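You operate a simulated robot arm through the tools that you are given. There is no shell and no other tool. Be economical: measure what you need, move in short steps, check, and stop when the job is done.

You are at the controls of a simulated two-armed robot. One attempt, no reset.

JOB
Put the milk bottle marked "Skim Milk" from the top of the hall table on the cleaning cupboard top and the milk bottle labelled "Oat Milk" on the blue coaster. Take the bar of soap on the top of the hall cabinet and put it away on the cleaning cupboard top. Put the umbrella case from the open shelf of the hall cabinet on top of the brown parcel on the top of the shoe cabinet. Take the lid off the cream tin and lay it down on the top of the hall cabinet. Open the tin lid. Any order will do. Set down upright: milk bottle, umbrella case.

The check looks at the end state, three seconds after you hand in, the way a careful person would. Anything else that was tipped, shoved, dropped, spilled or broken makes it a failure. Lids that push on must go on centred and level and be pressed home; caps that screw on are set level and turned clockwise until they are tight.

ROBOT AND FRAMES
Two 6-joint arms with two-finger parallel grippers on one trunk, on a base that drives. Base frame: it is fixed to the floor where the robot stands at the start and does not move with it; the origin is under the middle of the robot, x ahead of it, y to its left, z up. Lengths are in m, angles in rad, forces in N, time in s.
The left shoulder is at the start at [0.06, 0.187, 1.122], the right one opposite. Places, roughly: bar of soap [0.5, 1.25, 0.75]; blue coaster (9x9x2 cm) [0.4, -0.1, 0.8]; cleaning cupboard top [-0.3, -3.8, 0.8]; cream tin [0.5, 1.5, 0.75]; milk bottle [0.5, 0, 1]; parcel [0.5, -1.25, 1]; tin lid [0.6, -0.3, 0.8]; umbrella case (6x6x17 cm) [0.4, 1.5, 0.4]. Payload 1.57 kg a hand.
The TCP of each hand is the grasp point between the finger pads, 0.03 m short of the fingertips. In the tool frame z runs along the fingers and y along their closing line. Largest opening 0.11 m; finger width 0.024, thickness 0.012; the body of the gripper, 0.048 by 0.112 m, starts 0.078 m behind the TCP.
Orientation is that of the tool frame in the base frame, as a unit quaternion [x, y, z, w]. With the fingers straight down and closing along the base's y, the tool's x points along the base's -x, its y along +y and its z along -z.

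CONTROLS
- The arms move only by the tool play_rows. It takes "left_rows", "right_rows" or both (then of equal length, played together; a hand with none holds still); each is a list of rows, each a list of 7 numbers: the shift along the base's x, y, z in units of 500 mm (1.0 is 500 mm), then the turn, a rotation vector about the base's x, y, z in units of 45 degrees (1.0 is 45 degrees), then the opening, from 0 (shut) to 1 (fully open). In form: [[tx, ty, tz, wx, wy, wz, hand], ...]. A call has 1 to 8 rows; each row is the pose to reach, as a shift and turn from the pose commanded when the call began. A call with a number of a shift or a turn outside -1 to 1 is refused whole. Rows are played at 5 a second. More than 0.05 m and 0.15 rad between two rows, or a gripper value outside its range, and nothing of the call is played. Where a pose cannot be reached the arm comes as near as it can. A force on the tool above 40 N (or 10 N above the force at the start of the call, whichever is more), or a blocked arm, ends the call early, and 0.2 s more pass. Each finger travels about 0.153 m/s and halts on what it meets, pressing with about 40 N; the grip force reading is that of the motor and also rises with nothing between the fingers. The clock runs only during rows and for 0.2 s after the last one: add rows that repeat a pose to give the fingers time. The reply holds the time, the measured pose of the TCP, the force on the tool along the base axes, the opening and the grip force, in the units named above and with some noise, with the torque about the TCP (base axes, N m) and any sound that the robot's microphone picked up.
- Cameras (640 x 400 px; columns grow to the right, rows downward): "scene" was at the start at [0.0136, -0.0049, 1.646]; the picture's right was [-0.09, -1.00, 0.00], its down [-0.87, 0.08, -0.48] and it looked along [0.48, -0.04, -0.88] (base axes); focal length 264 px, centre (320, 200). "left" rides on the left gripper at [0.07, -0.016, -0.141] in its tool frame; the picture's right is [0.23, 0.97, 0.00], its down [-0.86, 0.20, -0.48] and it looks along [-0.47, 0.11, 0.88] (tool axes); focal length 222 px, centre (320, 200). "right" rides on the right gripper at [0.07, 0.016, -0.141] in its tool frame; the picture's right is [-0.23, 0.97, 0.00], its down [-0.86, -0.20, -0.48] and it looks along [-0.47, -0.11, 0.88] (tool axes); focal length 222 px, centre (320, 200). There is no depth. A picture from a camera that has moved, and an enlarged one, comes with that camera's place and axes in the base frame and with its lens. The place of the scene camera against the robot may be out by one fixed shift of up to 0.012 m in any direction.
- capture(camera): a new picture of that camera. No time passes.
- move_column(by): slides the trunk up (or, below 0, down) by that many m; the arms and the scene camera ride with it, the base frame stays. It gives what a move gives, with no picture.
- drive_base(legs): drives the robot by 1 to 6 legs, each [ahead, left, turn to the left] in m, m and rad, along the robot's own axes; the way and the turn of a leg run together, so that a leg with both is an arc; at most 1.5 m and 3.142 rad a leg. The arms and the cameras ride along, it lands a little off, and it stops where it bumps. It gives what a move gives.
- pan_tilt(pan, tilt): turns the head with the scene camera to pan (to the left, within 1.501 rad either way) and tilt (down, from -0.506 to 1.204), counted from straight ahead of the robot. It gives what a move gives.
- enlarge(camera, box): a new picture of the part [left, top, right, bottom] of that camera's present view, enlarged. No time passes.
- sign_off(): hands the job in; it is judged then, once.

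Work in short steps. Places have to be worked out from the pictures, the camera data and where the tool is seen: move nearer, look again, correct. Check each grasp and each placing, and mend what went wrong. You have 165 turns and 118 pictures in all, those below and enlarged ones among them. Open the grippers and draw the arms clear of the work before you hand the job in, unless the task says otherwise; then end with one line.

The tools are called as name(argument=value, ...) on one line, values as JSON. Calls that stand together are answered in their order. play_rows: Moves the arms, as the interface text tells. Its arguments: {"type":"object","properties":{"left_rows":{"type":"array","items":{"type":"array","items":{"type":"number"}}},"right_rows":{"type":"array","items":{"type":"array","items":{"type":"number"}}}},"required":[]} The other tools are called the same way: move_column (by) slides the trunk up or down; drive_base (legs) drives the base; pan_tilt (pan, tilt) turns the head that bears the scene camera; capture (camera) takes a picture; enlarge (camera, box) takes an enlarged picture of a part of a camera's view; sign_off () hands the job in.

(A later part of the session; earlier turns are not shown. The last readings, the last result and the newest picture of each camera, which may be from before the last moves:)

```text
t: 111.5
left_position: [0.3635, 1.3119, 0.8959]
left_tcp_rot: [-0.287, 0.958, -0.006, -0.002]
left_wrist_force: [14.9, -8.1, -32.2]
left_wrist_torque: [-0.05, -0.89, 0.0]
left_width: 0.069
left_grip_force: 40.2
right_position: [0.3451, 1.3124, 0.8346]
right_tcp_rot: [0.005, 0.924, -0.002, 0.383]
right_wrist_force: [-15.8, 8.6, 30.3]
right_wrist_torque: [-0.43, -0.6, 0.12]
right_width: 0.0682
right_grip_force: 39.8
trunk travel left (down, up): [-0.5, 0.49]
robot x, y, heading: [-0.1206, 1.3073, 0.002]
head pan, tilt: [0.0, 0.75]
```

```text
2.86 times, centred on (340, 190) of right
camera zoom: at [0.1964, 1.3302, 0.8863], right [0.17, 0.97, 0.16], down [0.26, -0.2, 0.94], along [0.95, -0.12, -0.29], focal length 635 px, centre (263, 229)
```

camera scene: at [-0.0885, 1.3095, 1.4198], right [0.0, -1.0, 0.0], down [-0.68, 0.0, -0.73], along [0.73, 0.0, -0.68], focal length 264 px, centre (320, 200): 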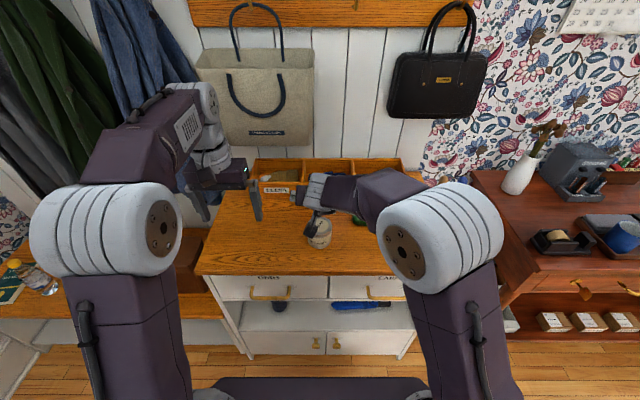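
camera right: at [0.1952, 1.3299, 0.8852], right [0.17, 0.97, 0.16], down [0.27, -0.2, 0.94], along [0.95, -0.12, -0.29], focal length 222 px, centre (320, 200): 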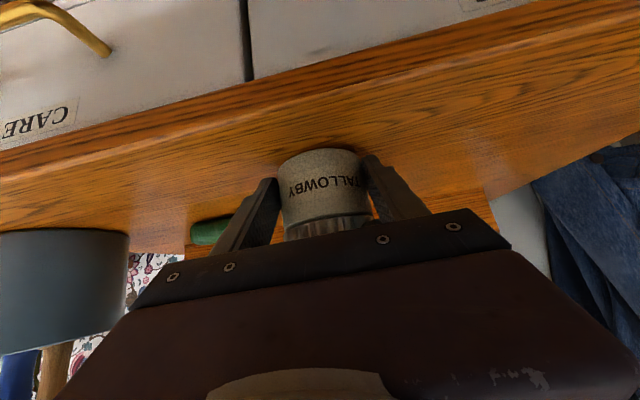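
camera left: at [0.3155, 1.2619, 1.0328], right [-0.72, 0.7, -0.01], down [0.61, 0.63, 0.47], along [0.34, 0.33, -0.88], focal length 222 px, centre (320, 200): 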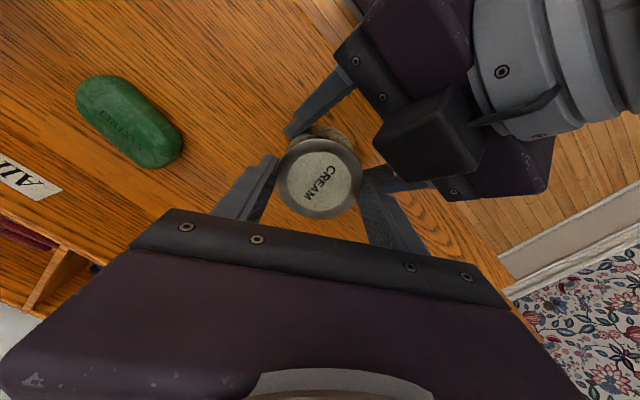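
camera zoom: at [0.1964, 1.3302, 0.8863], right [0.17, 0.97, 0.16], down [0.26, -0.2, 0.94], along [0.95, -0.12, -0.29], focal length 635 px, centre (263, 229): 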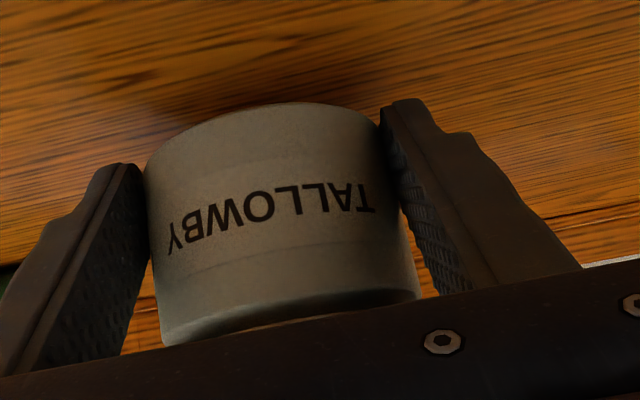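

The pull only drags the tin up through the right grip, so I stop pulling and just unscrew further: two ratchet cycles without pull.

play_rows(left_rows=[[0, 0, -0.014, 0, 0, 0, 0.4], [0, 0, -0.014, 0, 0, 0, 0.74], [0, 0, 0.03, 0, 0, 0, 0.74], [0, 0, 0.036, 0, 0, -0.17, 0.9], [0, 0, 0.036, 0, 0, -0.35, 1], [0, 0, 0.036, 0, 0, -0.53, 1], [0, 0, 0.036, 0, 0, -0.71, 1], [0, 0, 0.036, 0, 0, -0.89, 1]])

play_rows(left_rows=[[0, 0, 0, 0, 0, -0.11, 1], [0, 0, -0.03, 0, 0, -0.11, 1], [0, 0, -0.05, 0, 0, -0.11, 1], [0, 0, -0.05, 0, 0, -0.11, 0.8], [0, 0, -0.05, 0, 0, -0.11, 0.6], [0, 0, -0.05, 0, 0, -0.11, 0.4], [0, 0, -0.05, 0, 0, -0.11, 0.4]])

play_rows(left_rows=[[0, 0, 0, 0, 0, 0.18, 0.4], [0, 0, 0.0005, 0, 0, 0.36, 0.4], [0, 0, 0.001, 0, 0, 0.54, 0.4], [0, 0, 0.001, 0, 0, 0.72, 0.4], [0, 0, 0.0015, 0, 0, 0.9, 0.4], [0, 0, 0.002, 0, 0, 1.0, 0.4]])

play_rows(left_rows=[[0, 0, 0, 0, 0, 0, 0.74], [0, 0, 0, 0, 0, 0, 0.74], [0, 0, 0.036, 0, 0, 0, 0.74], [0, 0, 0.05, 0, 0, -0.17, 0.9], [0, 0, 0.05, 0, 0, -0.35, 1], [0, 0, 0.05, 0, 0, -0.53, 1], [0, 0, 0.05, 0, 0, -0.71, 1], [0, 0, 0.05, 0, 0, -0.89, 1]])

play_rows(left_rows=[[0, 0, 0, 0, 0, -0.11, 1], [0, 0, -0.03, 0, 0, -0.11, 1], [0, 0, -0.05, 0, 0, -0.11, 1], [0, 0, -0.05, 0, 0, -0.11, 0.8], [0, 0, -0.05, 0, 0, -0.11, 0.6], [0, 0, -0.05, 0, 0, -0.11, 0.4], [0, 0, -0.05, 0, 0, -0.11, 0.4]])

play_rows(left_rows=[[0, 0, 0, 0, 0, 0.18, 0.4], [0, 0, 0.0005, 0, 0, 0.36, 0.4], [0, 0, 0.001, 0, 0, 0.54, 0.4], [0, 0, 0.001, 0, 0, 0.72, 0.4], [0, 0, 0.0015, 0, 0, 0.9, 0.4], [0, 0, 0.002, 0, 0, 1.0, 0.4]])

capture(camera="left")

```text
t: 113.3
left_position: [0.3642, 1.3119, 0.9141]
left_tcp_rot: [0.061, 0.998, -0.006, -0.005]
left_wrist_force: [-0.6, 0.5, 0.5]
left_wrist_torque: [-0.02, -0.02, 0.01]
left_width: 0.1098
left_grip_force: 0.1
right_position: [0.3436, 1.3117, 0.8345]
right_tcp_rot: [0.006, 0.925, -0.004, 0.381]
right_wrist_force: [0.2, -0.1, -0.9]
right_wrist_torque: [0.0, 0.07, -0.01]
right_width: 0.0678
right_grip_force: 40.1
trunk travel left (down, up): [-0.5, 0.49]
robot x, y, heading: [-0.12, 1.3057, 0.004]
head pan, tilt: [0.0, 0.75]
```

```text
t: 114.9
left_position: [0.3634, 1.3113, 0.8903]
left_tcp_rot: [0.102, 0.995, -0.003, -0.004]
left_wrist_force: [3.8, 6.2, -2.2]
left_wrist_torque: [0.41, -0.14, 0.1]
left_width: 0.0693
left_grip_force: 40.1
right_position: [0.3443, 1.3108, 0.8343]
right_tcp_rot: [0.006, 0.924, -0.004, 0.382]
right_wrist_force: [-3.9, -6.4, 0.8]
right_wrist_torque: [-0.1, -0.07, -0.2]
right_width: 0.0678
right_grip_force: 40.5
trunk travel left (down, up): [-0.5, 0.49]
robot x, y, heading: [-0.1207, 1.3043, -0.005]
head pan, tilt: [0.0, 0.75]
```

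```text
t: 116.3
left_position: [0.3625, 1.3105, 0.8924]
left_tcp_rot: [-0.288, 0.958, -0.006, -0.003]
left_wrist_force: [2.6, -0.9, 9.3]
left_wrist_torque: [0.27, 0.11, -0.06]
left_width: 0.0687
left_grip_force: 40.2
right_position: [0.3437, 1.3118, 0.8329]
right_tcp_rot: [0.005, 0.925, -0.002, 0.38]
right_wrist_force: [-1.3, 0.6, -10.2]
right_wrist_torque: [-0.25, -0.03, 0.09]
right_width: 0.0679
right_grip_force: 39.7
trunk travel left (down, up): [-0.5, 0.49]
robot x, y, heading: [-0.1228, 1.3099, 0.001]
head pan, tilt: [0.0, 0.75]
```

```text
t: 118.1
left_position: [0.3641, 1.311, 0.9165]
left_tcp_rot: [0.06, 0.998, -0.005, -0.005]
left_wrist_force: [0.0, 0.2, -0.6]
left_wrist_torque: [0.01, 0.01, 0.02]
left_width: 0.1099
left_grip_force: 0.0
right_position: [0.3442, 1.3112, 0.8332]
right_tcp_rot: [0.004, 0.925, -0.003, 0.381]
right_wrist_force: [0.5, -0.5, -1.2]
right_wrist_torque: [0.0, 0.02, -0.02]
right_width: 0.0678
right_grip_force: 39.8
trunk travel left (down, up): [-0.5, 0.49]
robot x, y, heading: [-0.1215, 1.3129, 0.003]
head pan, tilt: [0.0, 0.75]
```

```text
t: 119.7
left_position: [0.363, 1.3115, 0.8905]
left_tcp_rot: [0.102, 0.995, -0.005, -0.004]
left_wrist_force: [5.3, 7.6, -2.1]
left_wrist_torque: [0.35, -0.23, -0.07]
left_width: 0.0692
left_grip_force: 40.2
right_position: [0.3446, 1.312, 0.8337]
right_tcp_rot: [0.005, 0.925, -0.003, 0.38]
right_wrist_force: [-5.3, -7.6, 1.5]
right_wrist_torque: [0.09, -0.08, -0.03]
right_width: 0.0679
right_grip_force: 39.6
trunk travel left (down, up): [-0.5, 0.49]
robot x, y, heading: [-0.1214, 1.3066, 0.003]
head pan, tilt: [0.0, 0.75]
```

```text
t: 121.1
left_position: [0.3627, 1.3117, 0.8937]
left_tcp_rot: [-0.289, 0.957, -0.006, -0.003]
left_wrist_force: [1.9, -0.5, 4.3]
left_wrist_torque: [0.15, 0.08, -0.08]
left_width: 0.0685
left_grip_force: 40.1
right_position: [0.3437, 1.312, 0.833]
right_tcp_rot: [0.005, 0.925, -0.004, 0.381]
right_wrist_force: [-1.2, 0.8, -5.4]
right_wrist_torque: [-0.14, -0.01, 0.05]
right_width: 0.0683
right_grip_force: 40.4
trunk travel left (down, up): [-0.5, 0.49]
robot x, y, heading: [-0.12, 1.3052, 0.002]
head pan, tilt: [0.0, 0.75]
```

```text
45 pictures are left
camera left: at [0.3147, 1.2612, 1.0351], right [-0.73, 0.69, -0.01], down [0.6, 0.64, 0.47], along [0.33, 0.34, -0.88], focal length 222 px, centre (320, 200)
```

left: 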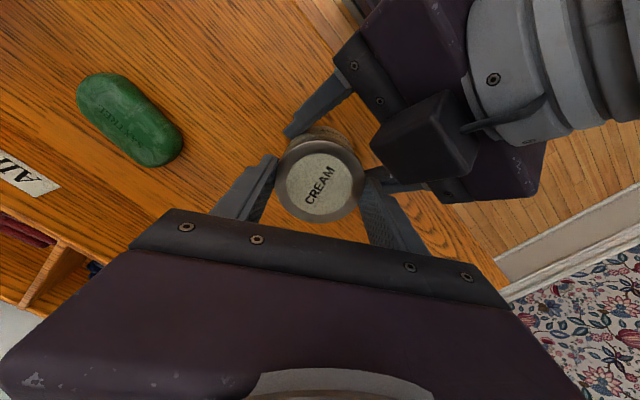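

The lid's text has turned about 180° further relative to the hand, and it pushes up as it turns: it is unscrewing. Two more cycles.

play_rows(left_rows=[[0, 0, 0, 0, 0, 0, 0.74], [0, 0, 0, 0, 0, 0, 0.74], [0, 0, 0.036, 0, 0, 0, 0.74], [0, 0, 0.046, 0, 0, -0.17, 0.9], [0, 0, 0.046, 0, 0, -0.35, 1], [0, 0, 0.046, 0, 0, -0.53, 1], [0, 0, 0.046, 0, 0, -0.71, 1], [0, 0, 0.046, 0, 0, -0.89, 1]])

play_rows(left_rows=[[0, 0, 0, 0, 0, -0.11, 1], [0, 0, -0.03, 0, 0, -0.11, 1], [0, 0, -0.046, 0, 0, -0.11, 1], [0, 0, -0.046, 0, 0, -0.11, 0.8], [0, 0, -0.046, 0, 0, -0.11, 0.6], [0, 0, -0.046, 0, 0, -0.11, 0.4], [0, 0, -0.046, 0, 0, -0.11, 0.4]])

play_rows(left_rows=[[0, 0, 0.0005, 0, 0, 0.18, 0.4], [0, 0, 0.001, 0, 0, 0.36, 0.4], [0, 0, 0.0015, 0, 0, 0.54, 0.4], [0, 0, 0.002, 0, 0, 0.72, 0.4], [0, 0, 0.0025, 0, 0, 0.9, 0.4], [0, 0, 0.003, 0, 0, 1.0, 0.4]])

play_rows(left_rows=[[0, 0, 0, 0, 0, 0, 0.74], [0, 0, 0, 0, 0, 0, 0.74], [0, 0, 0.036, 0, 0, 0, 0.74], [0, 0, 0.046, 0, 0, -0.17, 0.9], [0, 0, 0.046, 0, 0, -0.35, 1], [0, 0, 0.046, 0, 0, -0.53, 1], [0, 0, 0.046, 0, 0, -0.71, 1], [0, 0, 0.046, 0, 0, -0.89, 1]])

play_rows(left_rows=[[0, 0, 0, 0, 0, -0.11, 1], [0, 0, -0.03, 0, 0, -0.11, 1], [0, 0, -0.046, 0, 0, -0.11, 1], [0, 0, -0.046, 0, 0, -0.11, 0.8], [0, 0, -0.046, 0, 0, -0.11, 0.6], [0, 0, -0.046, 0, 0, -0.11, 0.4], [0, 0, -0.046, 0, 0, -0.11, 0.4]])

play_rows(left_rows=[[0, 0, 0.0005, 0, 0, 0.18, 0.4], [0, 0, 0.001, 0, 0, 0.36, 0.4], [0, 0, 0.0015, 0, 0, 0.54, 0.4], [0, 0, 0.002, 0, 0, 0.72, 0.4], [0, 0, 0.0025, 0, 0, 0.9, 0.4], [0, 0, 0.004, 0, 0, 1.0, 0.4], [0, 0, 0.01, 0, 0, 1.0, 0.4]])

```text
t: 122.9
left_position: [0.3632, 1.3117, 0.9157]
left_tcp_rot: [0.06, 0.998, -0.004, -0.005]
left_wrist_force: [0.5, -0.5, 0.1]
left_wrist_torque: [0.0, 0.0, 0.01]
left_width: 0.1101
left_grip_force: 0.0
right_position: [0.3453, 1.3109, 0.8341]
right_tcp_rot: [0.005, 0.925, -0.003, 0.381]
right_wrist_force: [0.1, 0.4, -1.1]
right_wrist_torque: [0.03, 0.02, -0.02]
right_width: 0.0684
right_grip_force: 40.1
trunk travel left (down, up): [-0.5, 0.49]
robot x, y, heading: [-0.12, 1.3074, 0.007]
head pan, tilt: [0.0, 0.75]
```

```text
t: 124.5
left_position: [0.3622, 1.3117, 0.8919]
left_tcp_rot: [0.102, 0.995, -0.005, -0.006]
left_wrist_force: [-0.2, 1.2, 2.1]
left_wrist_torque: [0.1, -0.03, -0.03]
left_width: 0.0683
left_grip_force: 40.3
right_position: [0.3434, 1.3109, 0.8334]
right_tcp_rot: [0.004, 0.925, -0.003, 0.38]
right_wrist_force: [-0.5, -1.9, -3.6]
right_wrist_torque: [0.0, 0.07, 0.01]
right_width: 0.0682
right_grip_force: 40.2
trunk travel left (down, up): [-0.5, 0.49]
robot x, y, heading: [-0.1173, 1.306, -0.004]
head pan, tilt: [0.0, 0.75]
```

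```text
t: 125.9
left_position: [0.3629, 1.3112, 0.8926]
left_tcp_rot: [-0.288, 0.958, -0.005, -0.003]
left_wrist_force: [-0.7, 0.0, -0.5]
left_wrist_torque: [-0.01, 0.01, 0.02]
left_width: 0.0689
left_grip_force: 40.3
right_position: [0.3453, 1.3112, 0.8343]
right_tcp_rot: [0.005, 0.924, -0.003, 0.381]
right_wrist_force: [0.2, 0.8, -0.7]
right_wrist_torque: [-0.02, 0.04, -0.01]
right_width: 0.0683
right_grip_force: 39.5
trunk travel left (down, up): [-0.5, 0.49]
robot x, y, heading: [-0.1204, 1.3068, 0.004]
head pan, tilt: [0.0, 0.75]
```

```text
t: 127.7
left_position: [0.3624, 1.3132, 0.9172]
left_tcp_rot: [0.06, 0.998, -0.005, -0.004]
left_wrist_force: [-0.1, -0.7, 0.5]
left_wrist_torque: [-0.02, -0.04, -0.02]
left_width: 0.11
left_grip_force: 0.1
right_position: [0.3429, 1.312, 0.8348]
right_tcp_rot: [0.004, 0.924, -0.003, 0.381]
right_wrist_force: [0.4, -0.1, -1.6]
right_wrist_torque: [0.02, 0.02, -0.01]
right_width: 0.0682
right_grip_force: 40.1
trunk travel left (down, up): [-0.5, 0.49]
robot x, y, heading: [-0.1224, 1.3103, -0.003]
head pan, tilt: [0.0, 0.75]
```

```text
t: 129.3
left_position: [0.363, 1.3108, 0.8929]
left_tcp_rot: [0.102, 0.995, -0.005, -0.004]
left_wrist_force: [0.0, 0.2, -0.9]
left_wrist_torque: [0.0, -0.01, -0.04]
left_width: 0.0681
left_grip_force: 39.9
right_position: [0.3453, 1.311, 0.8334]
right_tcp_rot: [0.005, 0.925, -0.003, 0.381]
right_wrist_force: [-0.1, 0.2, -1.0]
right_wrist_torque: [-0.02, 0.01, 0.0]
right_width: 0.0682
right_grip_force: 39.7
trunk travel left (down, up): [-0.5, 0.49]
robot x, y, heading: [-0.1203, 1.3079, 0.001]
head pan, tilt: [0.0, 0.75]
```

```text
t: 130.9
left_position: [0.3627, 1.3118, 0.8987]
left_tcp_rot: [-0.288, 0.958, -0.006, -0.003]
left_wrist_force: [-0.1, -0.4, 0.0]
left_wrist_torque: [0.0, 0.01, 0.0]
left_width: 0.0681
left_grip_force: 40.0
right_position: [0.3442, 1.3108, 0.8345]
right_tcp_rot: [0.005, 0.925, -0.003, 0.381]
right_wrist_force: [1.5, -0.4, -1.0]
right_wrist_torque: [-0.01, 0.02, 0.0]
right_width: 0.068
right_grip_force: 40.3
trunk travel left (down, up): [-0.5, 0.49]
robot x, y, heading: [-0.119, 1.3073, 0.009]
head pan, tilt: [0.0, 0.75]
```

The lid is free (no load at +6 mm). I lift it off and carry it to the left part of the cabinet top.

play_rows(left_rows=[[0, 0, 0.05, 0, 0, 0, 0.4], [0, 0.02, 0.1, 0, 0, 0, 0.4], [0, 0.1, 0.1, 0, 0, -0.17, 0.4], [0, 0.18, 0.1, 0, 0, -0.35, 0.4], [0, 0.26, 0.08, 0, 0, -0.53, 0.4], [0, 0.34, 0.03, 0, 0, -0.7, 0.4], [0, 0.36, -0.05, 0, 0, -0.73, 0.4], [0, 0.36, -0.08, 0, 0, -0.73, 0.4]])

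capture(camera="left")

enlarge(camera="scene", box=[200, 160, 440, 300])

```text
t: 132.7
left_position: [0.3626, 1.493, 0.8584]
left_tcp_rot: [-0.003, 1.0, -0.005, -0.005]
left_wrist_force: [0.0, -0.6, -0.3]
left_wrist_torque: [0.0, 0.02, -0.01]
left_width: 0.0683
left_grip_force: 39.7
right_position: [0.3442, 1.3114, 0.8334]
right_tcp_rot: [0.005, 0.924, -0.003, 0.381]
right_wrist_force: [-0.3, -0.5, -1.3]
right_wrist_torque: [-0.02, 0.05, -0.01]
right_width: 0.0682
right_grip_force: 40.1
trunk travel left (down, up): [-0.5, 0.49]
robot x, y, heading: [-0.1236, 1.3082, 0.001]
head pan, tilt: [0.0, 0.75]
```

```text
44 pictures are left
camera left: at [0.2952, 1.4776, 1.0009], right [-0.23, 0.97, -0.01], down [0.86, 0.21, 0.47], along [0.46, 0.1, -0.88], focal length 222 px, centre (320, 200)
```

left: 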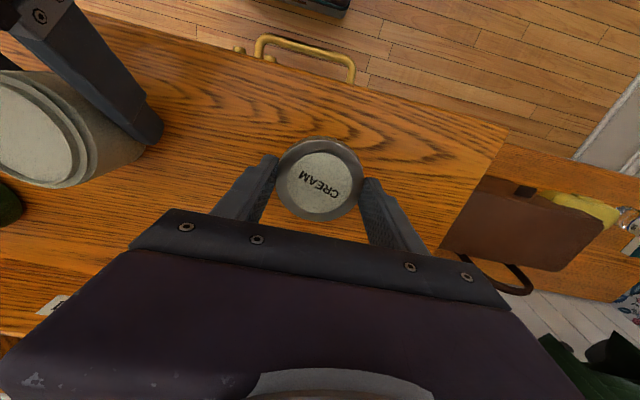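

```text
2.67 times, centred on (320, 230) of scene
camera zoom: at [-0.089, 1.3096, 1.4199], right [0.0, -1.0, 0.0], down [-0.68, 0.0, -0.73], along [0.73, 0.0, -0.68], focal length 704 px, centre (320, 120)
```

zoom: 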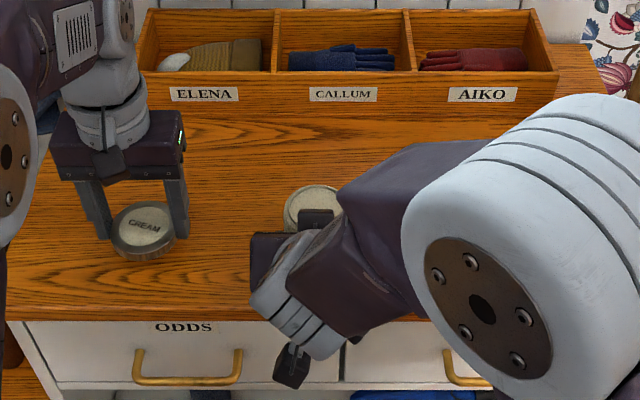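

Lid is off. I lower it gently to the table surface.

play_rows(left_rows=[[0, 0, -0.008, 0, 0, 0, 0.4], [0, 0, -0.016, 0, 0, 0, 0.4], [0, 0, -0.022, 0, 0, 0, 0.4]])

```text
t: 133.5
left_position: [0.3641, 1.4919, 0.847]
left_tcp_rot: [-0.004, 1.0, -0.005, -0.004]
left_wrist_force: [-0.4, 0.7, 1.0]
left_wrist_torque: [-0.04, -0.01, 0.01]
left_width: 0.0685
left_grip_force: 40.4
right_position: [0.3452, 1.3117, 0.8327]
right_tcp_rot: [0.005, 0.925, -0.003, 0.381]
right_wrist_force: [-0.4, 0.7, -1.4]
right_wrist_torque: [0.03, 0.01, -0.01]
right_width: 0.068
right_grip_force: 40.3
trunk travel left (down, up): [-0.5, 0.49]
robot x, y, heading: [-0.1203, 1.3055, 0.001]
head pan, tilt: [0.0, 0.75]
```

play_rows(left_rows=[[0, 0, -0.005, 0, 0, 0, 0.4], [0, 0, -0.01, 0, 0, 0, 0.4]])

```text
t: 134.1
left_position: [0.364, 1.4906, 0.8423]
left_tcp_rot: [-0.004, 1.0, -0.005, -0.003]
left_wrist_force: [0.3, -0.6, 0.4]
left_wrist_torque: [0.02, -0.02, 0.0]
left_width: 0.068
left_grip_force: 40.1
right_position: [0.3444, 1.3114, 0.8341]
right_tcp_rot: [0.005, 0.925, -0.004, 0.381]
right_wrist_force: [0.2, 0.4, -0.9]
right_wrist_torque: [-0.01, 0.01, 0.01]
right_width: 0.0681
right_grip_force: 40.0
trunk travel left (down, up): [-0.5, 0.49]
robot x, y, heading: [-0.1208, 1.3084, 0.007]
head pan, tilt: [0.0, 0.75]
```

No contact yet; I keep lowering in small steps.

play_rows(left_rows=[[0, 0, -0.005, 0, 0, 0, 0.4], [0, 0, -0.01, 0, 0, 0, 0.4]])

play_rows(left_rows=[[0, 0, -0.004, 0, 0, 0, 0.4], [0, 0, -0.008, 0, 0, 0, 0.4]])

capture(camera="left")

```text
t: 134.7
left_position: [0.3625, 1.491, 0.8371]
left_tcp_rot: [-0.005, 1.0, -0.005, -0.005]
left_wrist_force: [-0.1, -0.2, 0.1]
left_wrist_torque: [-0.04, 0.02, -0.02]
left_width: 0.0681
left_grip_force: 39.8
right_position: [0.344, 1.312, 0.8349]
right_tcp_rot: [0.005, 0.925, -0.004, 0.38]
right_wrist_force: [0.6, -0.8, -1.4]
right_wrist_torque: [-0.03, 0.02, 0.01]
right_width: 0.0683
right_grip_force: 39.7
trunk travel left (down, up): [-0.5, 0.49]
robot x, y, heading: [-0.1188, 1.3084, -0.004]
head pan, tilt: [0.0, 0.75]
```

```text
t: 135.3
left_position: [0.3635, 1.4917, 0.8338]
left_tcp_rot: [-0.005, 1.0, -0.006, -0.004]
left_wrist_force: [-0.4, -0.4, -0.6]
left_wrist_torque: [0.02, 0.01, 0.02]
left_width: 0.0682
left_grip_force: 39.8
right_position: [0.3452, 1.3112, 0.8338]
right_tcp_rot: [0.005, 0.924, -0.004, 0.381]
right_wrist_force: [0.2, -0.9, -2.2]
right_wrist_torque: [0.0, 0.01, -0.01]
right_width: 0.068
right_grip_force: 40.2
trunk travel left (down, up): [-0.5, 0.49]
robot x, y, heading: [-0.1179, 1.3091, 0.002]
head pan, tilt: [0.0, 0.75]
```

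```text
42 pictures are left
camera left: at [0.2953, 1.4764, 0.9761], right [-0.24, 0.97, -0.01], down [0.86, 0.21, 0.47], along [0.46, 0.1, -0.88], focal length 222 px, centre (320, 200)
```

left: 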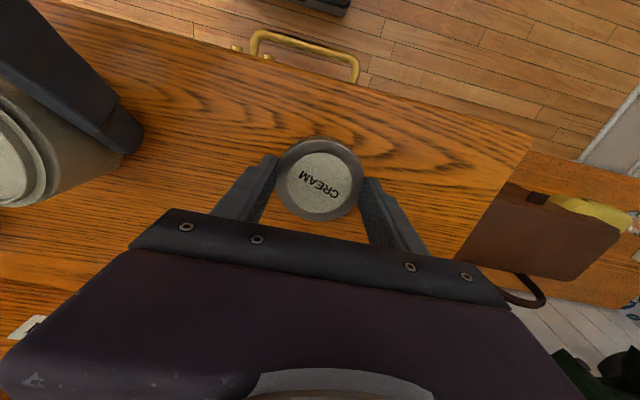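

play_rows(left_rows=[[0, 0, -0.004, 0, 0, 0, 0.4], [0, 0, -0.008, 0, 0, 0, 0.4]])

play_rows(left_rows=[[0, 0, -0.003, 0, 0, 0, 0.4], [0, 0, -0.006, 0, 0, 0, 0.4]])

```text
t: 135.9
left_position: [0.3629, 1.4918, 0.8327]
left_tcp_rot: [-0.005, 1.0, -0.005, -0.002]
left_wrist_force: [1.3, 1.9, 15.7]
left_wrist_torque: [0.07, 0.39, -0.03]
left_width: 0.0683
left_grip_force: 40.0
right_position: [0.344, 1.3114, 0.8353]
right_tcp_rot: [0.005, 0.924, -0.004, 0.382]
right_wrist_force: [-0.3, 1.0, -1.4]
right_wrist_torque: [-0.03, 0.04, 0.01]
right_width: 0.0679
right_grip_force: 39.7
trunk travel left (down, up): [-0.5, 0.49]
robot x, y, heading: [-0.1236, 1.3072, 0.001]
head pan, tilt: [0.0, 0.75]
```

```text
t: 136.5
left_position: [0.3617, 1.4915, 0.8315]
left_tcp_rot: [-0.004, 1.0, -0.004, 0.001]
left_wrist_force: [-6.6, 0.6, 18.5]
left_wrist_torque: [-0.07, 0.6, -0.02]
left_width: 0.0683
left_grip_force: 40.2
right_position: [0.3415, 1.3107, 0.835]
right_tcp_rot: [0.006, 0.924, -0.003, 0.382]
right_wrist_force: [0.4, 0.5, -2.3]
right_wrist_torque: [0.0, -0.01, 0.02]
right_width: 0.0682
right_grip_force: 40.0
trunk travel left (down, up): [-0.5, 0.49]
robot x, y, heading: [-0.1181, 1.3107, 0.006]
head pan, tilt: [0.0, 0.75]
stopped in row 2 (left hand): the force on the tool passed its limit (the readings are from after the stop); the commanded pose is now the measured one
```

Contact. I raise 1 mm to relieve, open and lift the left; the right lowers the tin to contact.

play_rows(left_rows=[[0, 0, 0.002, 0, 0, 0, 0.8], [0, 0, 0.002, 0, 0, 0, 1], [0, 0, 0.06, 0, 0, 0, 1], [0, 0, 0.14, 0, 0, 0, 1], [0, 0.06, 0.2, 0, 0, 0, 1]], right_rows=[[0, 0, -0.002, 0, 0, 0, 0.4], [0, 0, -0.004, 0, 0, 0, 0.4], [0, 0, -0.006, 0, 0, 0, 0.4], [0, 0, -0.008, 0, 0, 0, 0.4], [0, 0, -0.008, 0, 0, 0, 0.4]])

capture(camera="right")

capture(camera="left")

```text
t: 137.7
left_position: [0.3646, 1.5228, 0.9284]
left_tcp_rot: [-0.004, 1.0, -0.004, -0.001]
left_wrist_force: [0.0, -0.3, 1.0]
left_wrist_torque: [-0.04, 0.0, -0.04]
left_width: 0.1099
left_grip_force: 0.0
right_position: [0.3444, 1.3125, 0.8294]
right_tcp_rot: [0.005, 0.924, -0.005, 0.382]
right_wrist_force: [-0.1, 0.5, -1.5]
right_wrist_torque: [-0.04, 0.0, -0.04]
right_width: 0.068
right_grip_force: 40.4
trunk travel left (down, up): [-0.5, 0.49]
robot x, y, heading: [-0.1243, 1.3103, 0.002]
head pan, tilt: [0.0, 0.75]
```

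```text
41 pictures are left
camera right: at [0.1952, 1.3309, 0.8812], right [0.17, 0.97, 0.16], down [0.27, -0.2, 0.94], along [0.95, -0.12, -0.29], focal length 222 px, centre (320, 200)
```

right: 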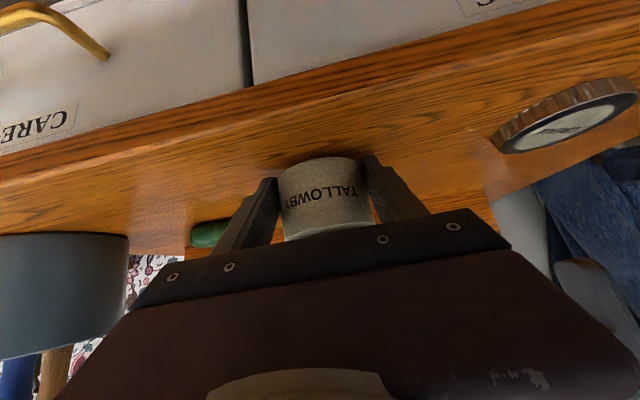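

```text
40 pictures are left
camera left: at [0.296, 1.5079, 1.0714], right [-0.24, 0.97, -0.01], down [0.85, 0.21, 0.48], along [0.46, 0.1, -0.88], focal length 222 px, centre (320, 200)
```

left: 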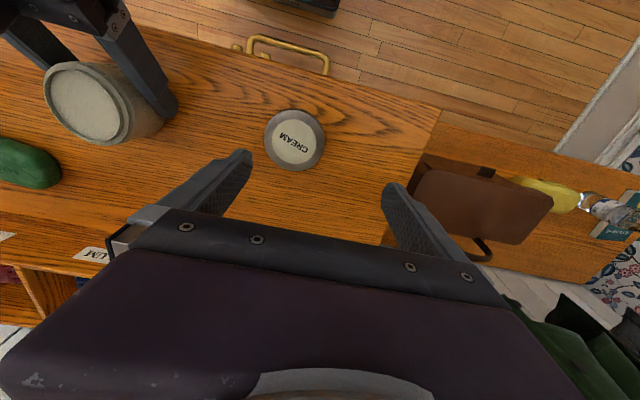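

The lid lies flat. The tin is still a few mm above the surface in the right grip; I lower another 3 mm, watching force.

play_rows(right_rows=[[0, 0, -0.002, 0, 0, 0, 0.4], [0, 0, -0.004, 0, 0, 0, 0.4], [0, 0, -0.006, 0, 0, 0, 0.4]])

```text
t: 138.5
left_position: [0.3646, 1.5219, 0.9299]
left_tcp_rot: [-0.005, 1.0, -0.004, 0.0]
left_wrist_force: [0.6, 0.3, -0.2]
left_wrist_torque: [0.01, 0.01, -0.01]
left_width: 0.1102
left_grip_force: 0.2
right_position: [0.3441, 1.3122, 0.8296]
right_tcp_rot: [0.005, 0.923, -0.002, 0.384]
right_wrist_force: [0.6, -0.7, 16.1]
right_wrist_torque: [0.55, -0.21, 0.21]
right_width: 0.0678
right_grip_force: 40.4
trunk travel left (down, up): [-0.5, 0.49]
robot x, y, heading: [-0.12, 1.3072, 0.006]
head pan, tilt: [0.0, 0.75]
```

Contact. I release the tin and raise the right hand straight up.

play_rows(right_rows=[[0, 0, 0.001, 0, 0, 0, 0.66], [0, 0, 0.001, 0, 0, 0, 0.8], [0, 0, 0.001, 0, 0, 0, 1], [0, 0, 0.06, 0, 0, 0, 1], [0, 0, 0.14, 0, 0, 0, 1], [0, 0, 0.2, 0, 0, 0, 1]])

capture(camera="right")

```text
t: 139.9
left_position: [0.3658, 1.5229, 0.9274]
left_tcp_rot: [-0.005, 1.0, -0.005, -0.001]
left_wrist_force: [0.5, 0.2, -0.6]
left_wrist_torque: [0.0, -0.02, 0.0]
left_width: 0.11
left_grip_force: 0.1
right_position: [0.3434, 1.3128, 0.9272]
right_tcp_rot: [0.004, 0.925, -0.003, 0.381]
right_wrist_force: [-1.4, -0.5, 0.6]
right_wrist_torque: [-0.01, -0.01, 0.01]
right_width: 0.1101
right_grip_force: 0.1
trunk travel left (down, up): [-0.5, 0.49]
robot x, y, heading: [-0.1198, 1.3097, -0.001]
head pan, tilt: [0.0, 0.75]
```

```text
39 pictures are left
camera right: at [0.195, 1.3313, 0.978], right [0.17, 0.97, 0.16], down [0.27, -0.2, 0.94], along [0.95, -0.12, -0.29], focal length 222 px, centre (320, 200)
```

right: 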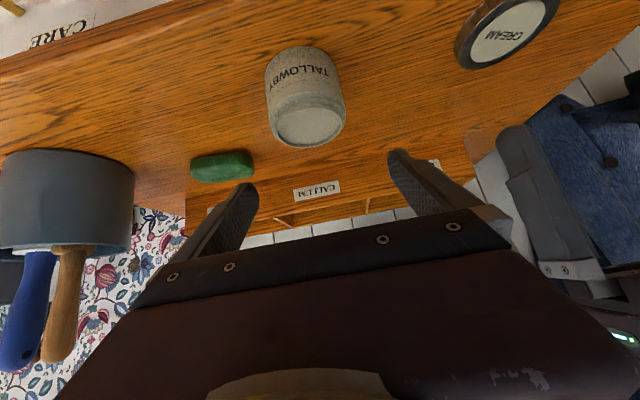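

Tin stands upright, lid beside it. Now the soap at about [0.469,1.161,0.815]: I move the right hand over it, same pitch, fingers spanning its length.

play_rows(right_rows=[[0.05, -0.05, 0.0, 0, 0, 0, 1], [0.1, -0.11, 0.0, 0, 0, 0, 1], [0.14, -0.17, 0, 0, 0, 0, 1], [0.18, -0.23, 0.0, 0, 0, 0, 1], [0.2, -0.28, -0.02, 0, 0, 0, 1], [0.212, -0.304, -0.06, 0, 0, 0, 1]])

capture(camera="right")

```text
t: 141.3
left_position: [0.3661, 1.5216, 0.9287]
left_tcp_rot: [-0.004, 1.0, -0.005, -0.001]
left_wrist_force: [0.1, 0.6, 0.1]
left_wrist_torque: [0.01, 0.01, 0.0]
left_width: 0.11
left_grip_force: 0.2
right_position: [0.4501, 1.1595, 0.8965]
right_tcp_rot: [0.005, 0.924, -0.002, 0.381]
right_wrist_force: [-0.6, -0.4, -0.2]
right_wrist_torque: [-0.01, -0.01, 0.03]
right_width: 0.1101
right_grip_force: 0.0
trunk travel left (down, up): [-0.5, 0.49]
robot x, y, heading: [-0.1216, 1.305, 0.001]
head pan, tilt: [0.0, 0.75]
```

```text
38 pictures are left
camera right: at [0.3021, 1.1774, 0.9482], right [0.17, 0.97, 0.16], down [0.27, -0.2, 0.94], along [0.95, -0.12, -0.29], focal length 222 px, centre (320, 200)
```

right: 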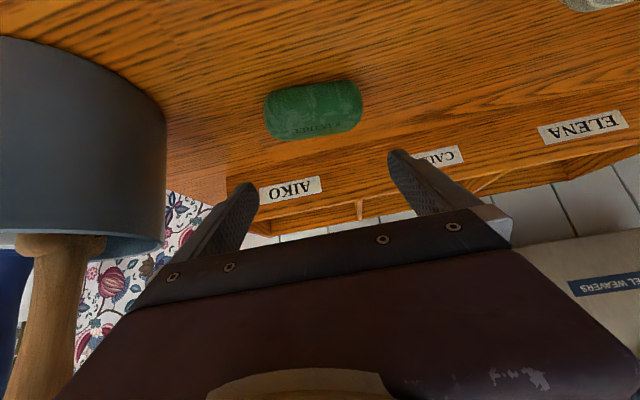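

Soap centre [0.464,1.164]; I lower and close on its ends.

play_rows(right_rows=[[0.0, 0.008, -0.05, 0, 0, 0, 1], [0.002, 0.008, -0.1, 0, 0, 0, 1], [0.002, 0.008, -0.129, 0, 0, 0, 1], [0.002, 0.008, -0.129, 0, 0, 0, 0.9], [0.002, 0.008, -0.129, 0, 0, 0, 0.7], [0.002, 0.008, -0.129, 0, 0, 0, 0.6], [0.002, 0.008, -0.129, 0, 0, 0, 0.6]])

play_rows(right_rows=[[0.0, 0.0, 0.03, 0, 0, 0, 0.6], [0.0, 0, 0.1, 0, 0, 0, 0.6], [0, 0, 0.18, 0, 0, 0, 0.6]])

capture(camera="right")

```text
t: 142.9
left_position: [0.3647, 1.5222, 0.9294]
left_tcp_rot: [-0.005, 1.0, -0.004, 0.0]
left_wrist_force: [0.1, 0.0, 0.9]
left_wrist_torque: [-0.02, 0.0, -0.01]
left_width: 0.1099
left_grip_force: 0.1
right_position: [0.4512, 1.164, 0.8329]
right_tcp_rot: [0.005, 0.924, -0.003, 0.382]
right_wrist_force: [0.1, 0.3, 0.3]
right_wrist_torque: [0.1, -0.03, 0.02]
right_width: 0.086
right_grip_force: 40.1
trunk travel left (down, up): [-0.5, 0.49]
robot x, y, heading: [-0.1212, 1.3078, 0.002]
head pan, tilt: [0.0, 0.75]
```

```text
t: 143.7
left_position: [0.3657, 1.5224, 0.9294]
left_tcp_rot: [-0.005, 1.0, -0.005, 0.0]
left_wrist_force: [0.7, -0.3, -0.3]
left_wrist_torque: [0.03, -0.03, -0.02]
left_width: 0.11
left_grip_force: 0.1
right_position: [0.4519, 1.1633, 0.9246]
right_tcp_rot: [-0.007, 0.923, -0.011, 0.385]
right_wrist_force: [-1.0, 0.7, -2.4]
right_wrist_torque: [-0.02, -0.08, -0.15]
right_width: 0.0863
right_grip_force: 40.0
trunk travel left (down, up): [-0.5, 0.49]
robot x, y, heading: [-0.1218, 1.3096, 0.002]
head pan, tilt: [0.0, 0.75]
```

```text
37 pictures are left
camera right: at [0.3021, 1.1801, 0.9745], right [0.15, 0.98, 0.14], down [0.26, -0.17, 0.95], along [0.95, -0.11, -0.28], focal length 222 px, centre (320, 200)
```

right: 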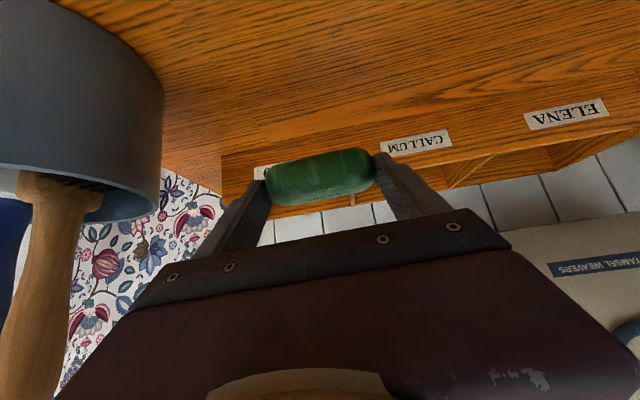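

Soap is held firmly. I back away from the cabinet, tuck the right hand, then lower the trunk for the shelf.

drive_base(legs=[[-0.38, 0, 0]])

play_rows(right_rows=[[-0.08, 0, 0, 0, 0, 0, 0.6], [-0.16, 0, 0, 0, 0, 0, 0.6], [-0.23, 0, 0.02, 0, 0, 0, 0.6], [-0.27, 0, 0.03, 0, 0, 0, 0.6]], left_rows=[[0.04, 0, 0.04, 0, -0.17, 0, 1], [0.08, 0, 0.08, 0, -0.34, 0, 1], [0.12, 0, 0.11, 0, -0.51, 0, 1], [0.16, 0, 0.13, 0, -0.68, 0, 1]])

move_column(by=-0.49)

```text
t: 146.1
left_position: [-0.0066, 1.5212, 0.9294]
left_tcp_rot: [-0.003, 1.0, -0.004, 0.0]
left_wrist_force: [-0.9, -0.3, 1.0]
left_wrist_torque: [0.01, -0.04, -0.02]
left_width: 0.1098
left_grip_force: 0.0
right_position: [0.0783, 1.1631, 0.9235]
right_tcp_rot: [0.006, 0.924, -0.004, 0.382]
right_wrist_force: [0.3, 0.0, -1.3]
right_wrist_torque: [-0.03, 0.03, 0.01]
right_width: 0.0863
right_grip_force: 39.7
trunk travel left (down, up): [-0.5, 0.49]
robot x, y, heading: [-0.4921, 1.3082, 0.005]
head pan, tilt: [0.0, 0.75]
```

```text
t: 147.1
left_position: [0.0731, 1.5212, 0.9939]
left_tcp_rot: [-0.002, 0.964, -0.006, 0.265]
left_wrist_force: [-0.2, -0.3, 1.0]
left_wrist_torque: [0.02, 0.0, 0.02]
left_width: 0.1099
left_grip_force: 0.0
right_position: [-0.0587, 1.1638, 0.9374]
right_tcp_rot: [0.006, 0.924, -0.004, 0.382]
right_wrist_force: [-0.2, 0.4, -0.6]
right_wrist_torque: [0.0, -0.03, 0.0]
right_width: 0.0865
right_grip_force: 40.2
trunk travel left (down, up): [-0.5, 0.49]
robot x, y, heading: [-0.4925, 1.3085, 0.001]
head pan, tilt: [0.0, 0.75]
```

```text
refused: -0.49 is not a number from -0.4 to 0.4
```

Fine so far. I lower the trunk in two moves and finish pitching the left hand.

move_column(by=-0.4)

move_column(by=-0.09)

play_rows(left_rows=[[0.02, -0.02, 0, 0, -0.17, 0, 1], [0.04, -0.04, 0, 0, -0.34, 0, 1], [0.07, -0.07, 0, 0, -0.51, 0, 1], [0.09, -0.1, 0, 0, -0.653, 0, 1]])

capture(camera="left")

capture(camera="scene")

```text
t: 150.9
left_position: [0.0747, 1.5198, 0.5931]
left_tcp_rot: [-0.001, 0.965, -0.006, 0.264]
left_wrist_force: [0.8, -0.2, 1.1]
left_wrist_torque: [0.01, -0.01, 0.04]
left_width: 0.1098
left_grip_force: 0.2
right_position: [-0.0579, 1.1628, 0.5372]
right_tcp_rot: [0.005, 0.924, -0.003, 0.381]
right_wrist_force: [-0.5, 0.1, -0.9]
right_wrist_torque: [0.03, 0.01, 0.02]
right_width: 0.0865
right_grip_force: 39.9
trunk travel left (down, up): [-0.1, 0.89]
robot x, y, heading: [-0.4925, 1.3086, 0.0]
head pan, tilt: [0.0, 0.75]
```

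```text
t: 152.1
left_position: [0.0741, 1.5215, 0.5027]
left_tcp_rot: [-0.002, 0.964, -0.006, 0.264]
left_wrist_force: [0.0, 0.1, -0.5]
left_wrist_torque: [0.0, 0.02, -0.01]
left_width: 0.1099
left_grip_force: 0.0
right_position: [-0.0568, 1.1629, 0.4475]
right_tcp_rot: [0.005, 0.924, -0.004, 0.383]
right_wrist_force: [-0.3, -0.2, -1.3]
right_wrist_torque: [0.01, -0.01, -0.03]
right_width: 0.0863
right_grip_force: 40.4
trunk travel left (down, up): [-0.01, 0.98]
robot x, y, heading: [-0.4928, 1.3115, 0.001]
head pan, tilt: [0.0, 0.75]
```

```text
t: 153.1
left_position: [0.1127, 1.4751, 0.5043]
left_tcp_rot: [0.005, 0.883, -0.016, 0.47]
left_wrist_force: [-0.1, 0.5, 0.6]
left_wrist_torque: [0.03, -0.01, 0.05]
left_width: 0.1101
left_grip_force: 0.0
left hand out of reach, approached as far as the arm can: row 4
right_position: [-0.0568, 1.1633, 0.4478]
right_tcp_rot: [0.006, 0.924, -0.004, 0.382]
right_wrist_force: [-0.2, -0.6, -0.9]
right_wrist_torque: [0.0, 0.01, -0.01]
right_width: 0.0863
right_grip_force: 39.9
trunk travel left (down, up): [-0.01, 0.98]
robot x, y, heading: [-0.4962, 1.3072, 0.001]
head pan, tilt: [0.0, 0.75]
```

```text
36 pictures are left
camera left: at [-0.0432, 1.4621, 0.5256], right [-0.11, 0.97, -0.21], down [0.08, 0.22, 0.97], along [0.99, 0.08, -0.11], focal length 222 px, centre (320, 200)
```

left: 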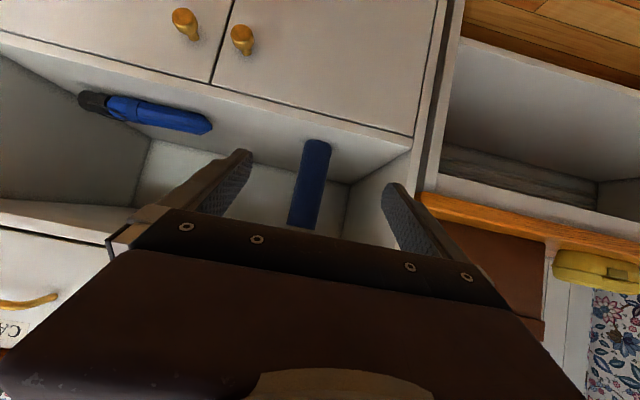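

```text
35 pictures are left
camera scene: at [-0.4613, 1.3094, 0.9298], right [0.0, -1.0, 0.0], down [-0.68, 0.0, -0.73], along [0.73, 0.0, -0.68], focal length 264 px, centre (320, 200)
```

scene: 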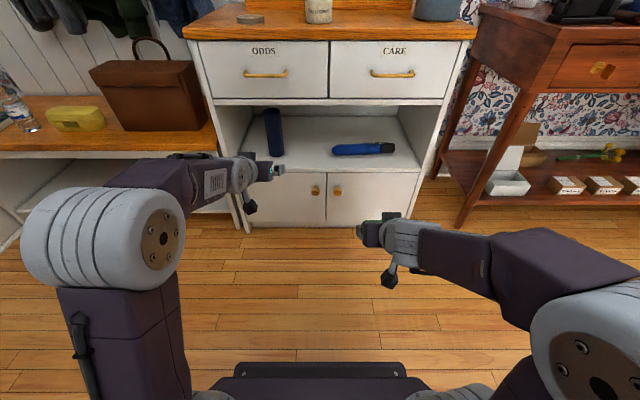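

The case stands at about [0.405,1.472], z 0.37–0.54. I lower the left hand slightly and drive straight in, fingers open around it.

play_rows(left_rows=[[0, -0.003, -0.016, 0, 0.04, 0, 1], [0, -0.006, -0.03, 0, 0.06, 0, 1]])

drive_base(legs=[[0.2, 0, 0]])

capture(camera="left")

```text
t: 153.7
left_position: [0.113, 1.4717, 0.4883]
left_tcp_rot: [0.003, 0.894, -0.014, 0.449]
left_wrist_force: [-0.6, -0.6, -0.1]
left_wrist_torque: [0.01, -0.01, 0.01]
left_width: 0.1102
left_grip_force: 0.1
right_position: [-0.0562, 1.1616, 0.4466]
right_tcp_rot: [0.006, 0.924, -0.004, 0.382]
right_wrist_force: [-0.2, -0.6, -1.5]
right_wrist_torque: [-0.02, 0.02, -0.02]
right_width: 0.0861
right_grip_force: 40.3
trunk travel left (down, up): [-0.01, 0.98]
robot x, y, heading: [-0.4933, 1.3077, 0.002]
head pan, tilt: [0.0, 0.75]
```

```text
t: 155.3
left_position: [0.3131, 1.472, 0.4887]
left_tcp_rot: [0.004, 0.894, -0.015, 0.449]
left_wrist_force: [0.5, -0.1, 0.2]
left_wrist_torque: [0.0, 0.0, 0.02]
left_width: 0.1101
left_grip_force: 0.1
right_position: [0.1428, 1.1635, 0.4473]
right_tcp_rot: [0.007, 0.925, -0.004, 0.381]
right_wrist_force: [-0.5, 0.5, -0.9]
right_wrist_torque: [-0.01, 0.04, 0.02]
right_width: 0.0863
right_grip_force: 40.1
trunk travel left (down, up): [-0.01, 0.98]
robot x, y, heading: [-0.2941, 1.3058, 0.001]
head pan, tilt: [0.0, 0.75]
```

```text
34 pictures are left
camera left: at [0.1577, 1.4592, 0.5182], right [-0.12, 0.97, -0.2], down [0.13, 0.22, 0.97], along [0.98, 0.08, -0.15], focal length 222 px, centre (320, 200)
```

left: 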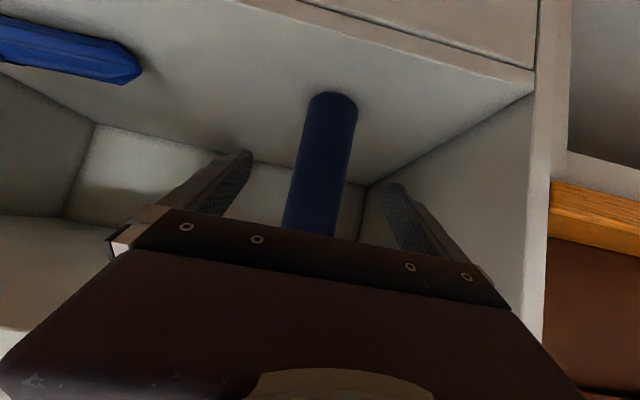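

Lined up; I drive the last 8.5 cm.

drive_base(legs=[[0.084, 0, 0]])

play_rows(left_rows=[[0, 0, 0, 0, 0, 0, 0.8], [0, 0, 0, 0, 0, 0, 0.6], [0, 0, 0, 0, 0, 0, 0.4], [0, 0, 0, 0, 0, 0, 0.3], [0, 0, 0, 0, 0, 0, 0.3]])

capture(camera="left")

```text
t: 156.4
left_position: [0.3969, 1.4714, 0.4878]
left_tcp_rot: [0.005, 0.894, -0.015, 0.449]
left_wrist_force: [-0.8, 0.1, 0.0]
left_wrist_torque: [-0.03, -0.05, -0.01]
left_width: 0.11
left_grip_force: 0.0
right_position: [0.2265, 1.1627, 0.4484]
right_tcp_rot: [0.005, 0.924, -0.003, 0.382]
right_wrist_force: [1.0, 0.8, -1.4]
right_wrist_torque: [-0.01, 0.0, 0.03]
right_width: 0.0863
right_grip_force: 39.7
trunk travel left (down, up): [-0.01, 0.98]
robot x, y, heading: [-0.2073, 1.3025, -0.002]
head pan, tilt: [0.0, 0.75]
```

```text
t: 157.6
left_position: [0.3968, 1.4719, 0.4895]
left_tcp_rot: [0.004, 0.894, -0.014, 0.448]
left_wrist_force: [-0.2, 1.5, 1.7]
left_wrist_torque: [0.09, -0.05, -0.01]
left_width: 0.0569
left_grip_force: 39.7
right_position: [0.2274, 1.1618, 0.4487]
right_tcp_rot: [0.005, 0.924, -0.003, 0.382]
right_wrist_force: [-0.1, 0.1, -1.0]
right_wrist_torque: [0.01, 0.03, 0.01]
right_width: 0.0862
right_grip_force: 40.2
trunk travel left (down, up): [-0.01, 0.98]
robot x, y, heading: [-0.2086, 1.3123, 0.002]
head pan, tilt: [0.0, 0.75]
```

```text
33 pictures are left
camera left: at [0.2422, 1.4592, 0.5184], right [-0.12, 0.97, -0.2], down [0.13, 0.22, 0.97], along [0.98, 0.08, -0.15], focal length 222 px, centre (320, 200)
```

left: 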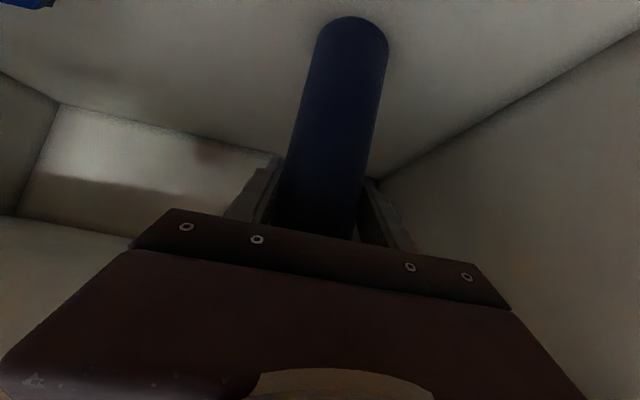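

Gripped. I lift 1.5 cm with the trunk, check weight, then drive out.

move_column(by=0.018)

drive_base(legs=[[-0.4, 0, 0]])

capture(camera="scene")

```text
t: 158.1
left_position: [0.394, 1.4709, 0.4886]
left_tcp_rot: [0.006, 0.898, -0.013, 0.44]
left_wrist_force: [-4.1, 1.5, -4.1]
left_wrist_torque: [-0.04, -0.78, 0.0]
left_width: 0.0562
left_grip_force: 40.2
right_position: [0.2263, 1.1638, 0.4568]
right_tcp_rot: [0.006, 0.925, -0.004, 0.381]
right_wrist_force: [-0.1, 0.5, -0.6]
right_wrist_torque: [0.0, 0.05, 0.0]
right_width: 0.0862
right_grip_force: 40.1
trunk travel left (down, up): [-0.019, 0.971]
robot x, y, heading: [-0.2111, 1.3041, -0.001]
head pan, tilt: [0.0, 0.75]
stopped: the force on the tool passed its limit (the readings are from after the stop); the commanded pose is now the measured one
```

```text
t: 160.6
left_position: [-0.006, 1.4734, 0.4898]
left_tcp_rot: [0.004, 0.897, -0.012, 0.441]
left_wrist_force: [-0.3, 0.1, -1.6]
left_wrist_torque: [-0.02, 0.01, 0.0]
left_width: 0.0559
left_grip_force: 40.1
right_position: [-0.17, 1.1629, 0.4568]
right_tcp_rot: [0.003, 0.924, -0.002, 0.381]
right_wrist_force: [0.8, 0.2, -1.9]
right_wrist_torque: [0.02, 0.0, 0.02]
right_width: 0.0863
right_grip_force: 40.0
trunk travel left (down, up): [-0.019, 0.971]
robot x, y, heading: [-0.6104, 1.3063, 0.002]
head pan, tilt: [0.0, 0.75]
```

```text
32 pictures are left
camera scene: at [-0.5751, 1.3085, 0.9391], right [0.0, -1.0, 0.0], down [-0.68, 0.0, -0.73], along [0.73, 0.0, -0.68], focal length 264 px, centre (320, 200)
```

scene: 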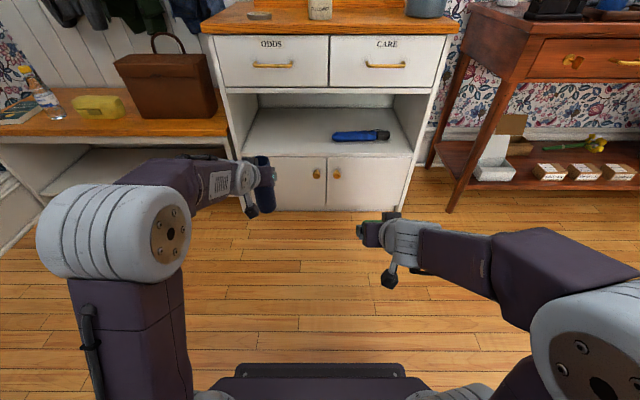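

Case is out of the shelf and held. I raise the trunk and drive right to the shoe cabinet, staying well back.

move_column(by=0.4)

move_column(by=0.35)

drive_base(legs=[[0, -1.4, 0], [0, -1.3, 0]])

capture(camera="scene")

capture(camera="left")

```text
t: 164.4
left_position: [-0.0049, 1.4731, 0.8892]
left_tcp_rot: [0.005, 0.898, -0.012, 0.44]
left_wrist_force: [-0.1, -0.4, -2.5]
left_wrist_torque: [-0.03, 0.01, 0.04]
left_width: 0.0557
left_grip_force: 40.1
right_position: [-0.1701, 1.164, 0.8563]
right_tcp_rot: [0.003, 0.924, -0.003, 0.381]
right_wrist_force: [1.0, 0.3, -0.5]
right_wrist_torque: [0.0, -0.02, -0.02]
right_width: 0.086
right_grip_force: 39.8
trunk travel left (down, up): [-0.419, 0.571]
robot x, y, heading: [-0.6077, 1.3039, 0.001]
head pan, tilt: [0.0, 0.75]
```

```text
t: 167.8
left_position: [-0.0048, 1.4738, 1.2403]
left_tcp_rot: [0.006, 0.898, -0.013, 0.44]
left_wrist_force: [0.6, 0.5, -1.5]
left_wrist_torque: [0.01, -0.02, 0.03]
left_width: 0.0554
left_grip_force: 39.9
right_position: [-0.17, 1.1641, 1.2063]
right_tcp_rot: [0.004, 0.924, -0.003, 0.381]
right_wrist_force: [0.0, 1.4, -1.0]
right_wrist_torque: [-0.04, 0.05, 0.0]
right_width: 0.0863
right_grip_force: 39.7
trunk travel left (down, up): [-0.769, 0.221]
robot x, y, heading: [-0.603, 1.312, 0.007]
head pan, tilt: [0.0, 0.75]
```

```text
t: 180.9
left_position: [0.0036, -1.2259, 1.2398]
left_tcp_rot: [0.008, 0.898, -0.015, 0.441]
left_wrist_force: [0.5, 0.4, -0.8]
left_wrist_torque: [0.02, 0.02, 0.0]
left_width: 0.0558
left_grip_force: 39.9
right_position: [-0.1658, -1.5337, 1.2061]
right_tcp_rot: [0.007, 0.925, -0.004, 0.381]
right_wrist_force: [-1.0, 0.0, -0.7]
right_wrist_torque: [0.01, 0.04, 0.03]
right_width: 0.0862
right_grip_force: 39.7
trunk travel left (down, up): [-0.769, 0.221]
robot x, y, heading: [-0.5987, -1.3848, -0.005]
head pan, tilt: [0.0, 0.75]
```

```text
31 pictures are left
camera scene: at [-0.5678, -1.3853, 1.6891], right [0.0, -1.0, 0.0], down [-0.68, 0.0, -0.73], along [0.73, 0.0, -0.68], focal length 264 px, centre (320, 200)
```

scene: 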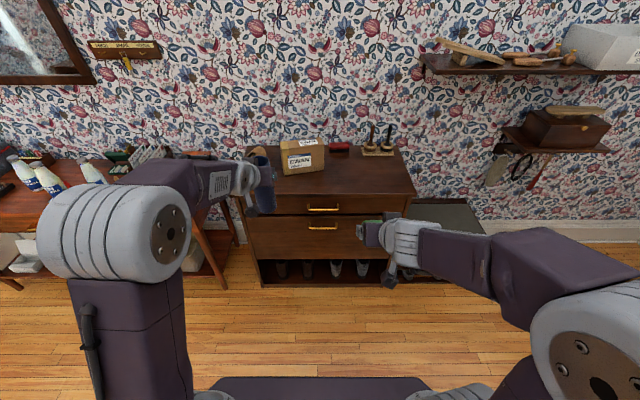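

```text
30 pictures are left
camera left: at [-0.1505, -1.2369, 1.2723], right [-0.11, 0.97, -0.2], down [0.15, 0.21, 0.97], along [0.98, 0.08, -0.17], focal length 222 px, centre (320, 200)
```

left: 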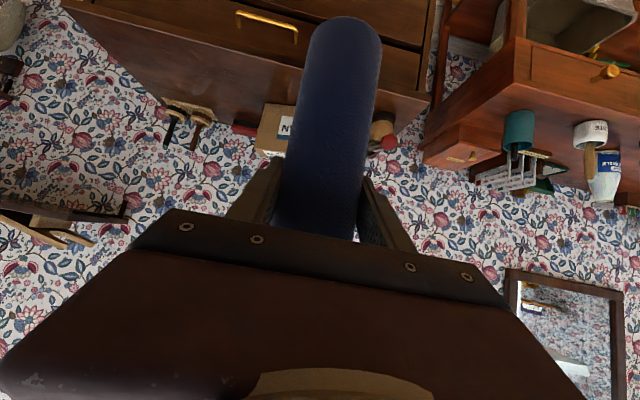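

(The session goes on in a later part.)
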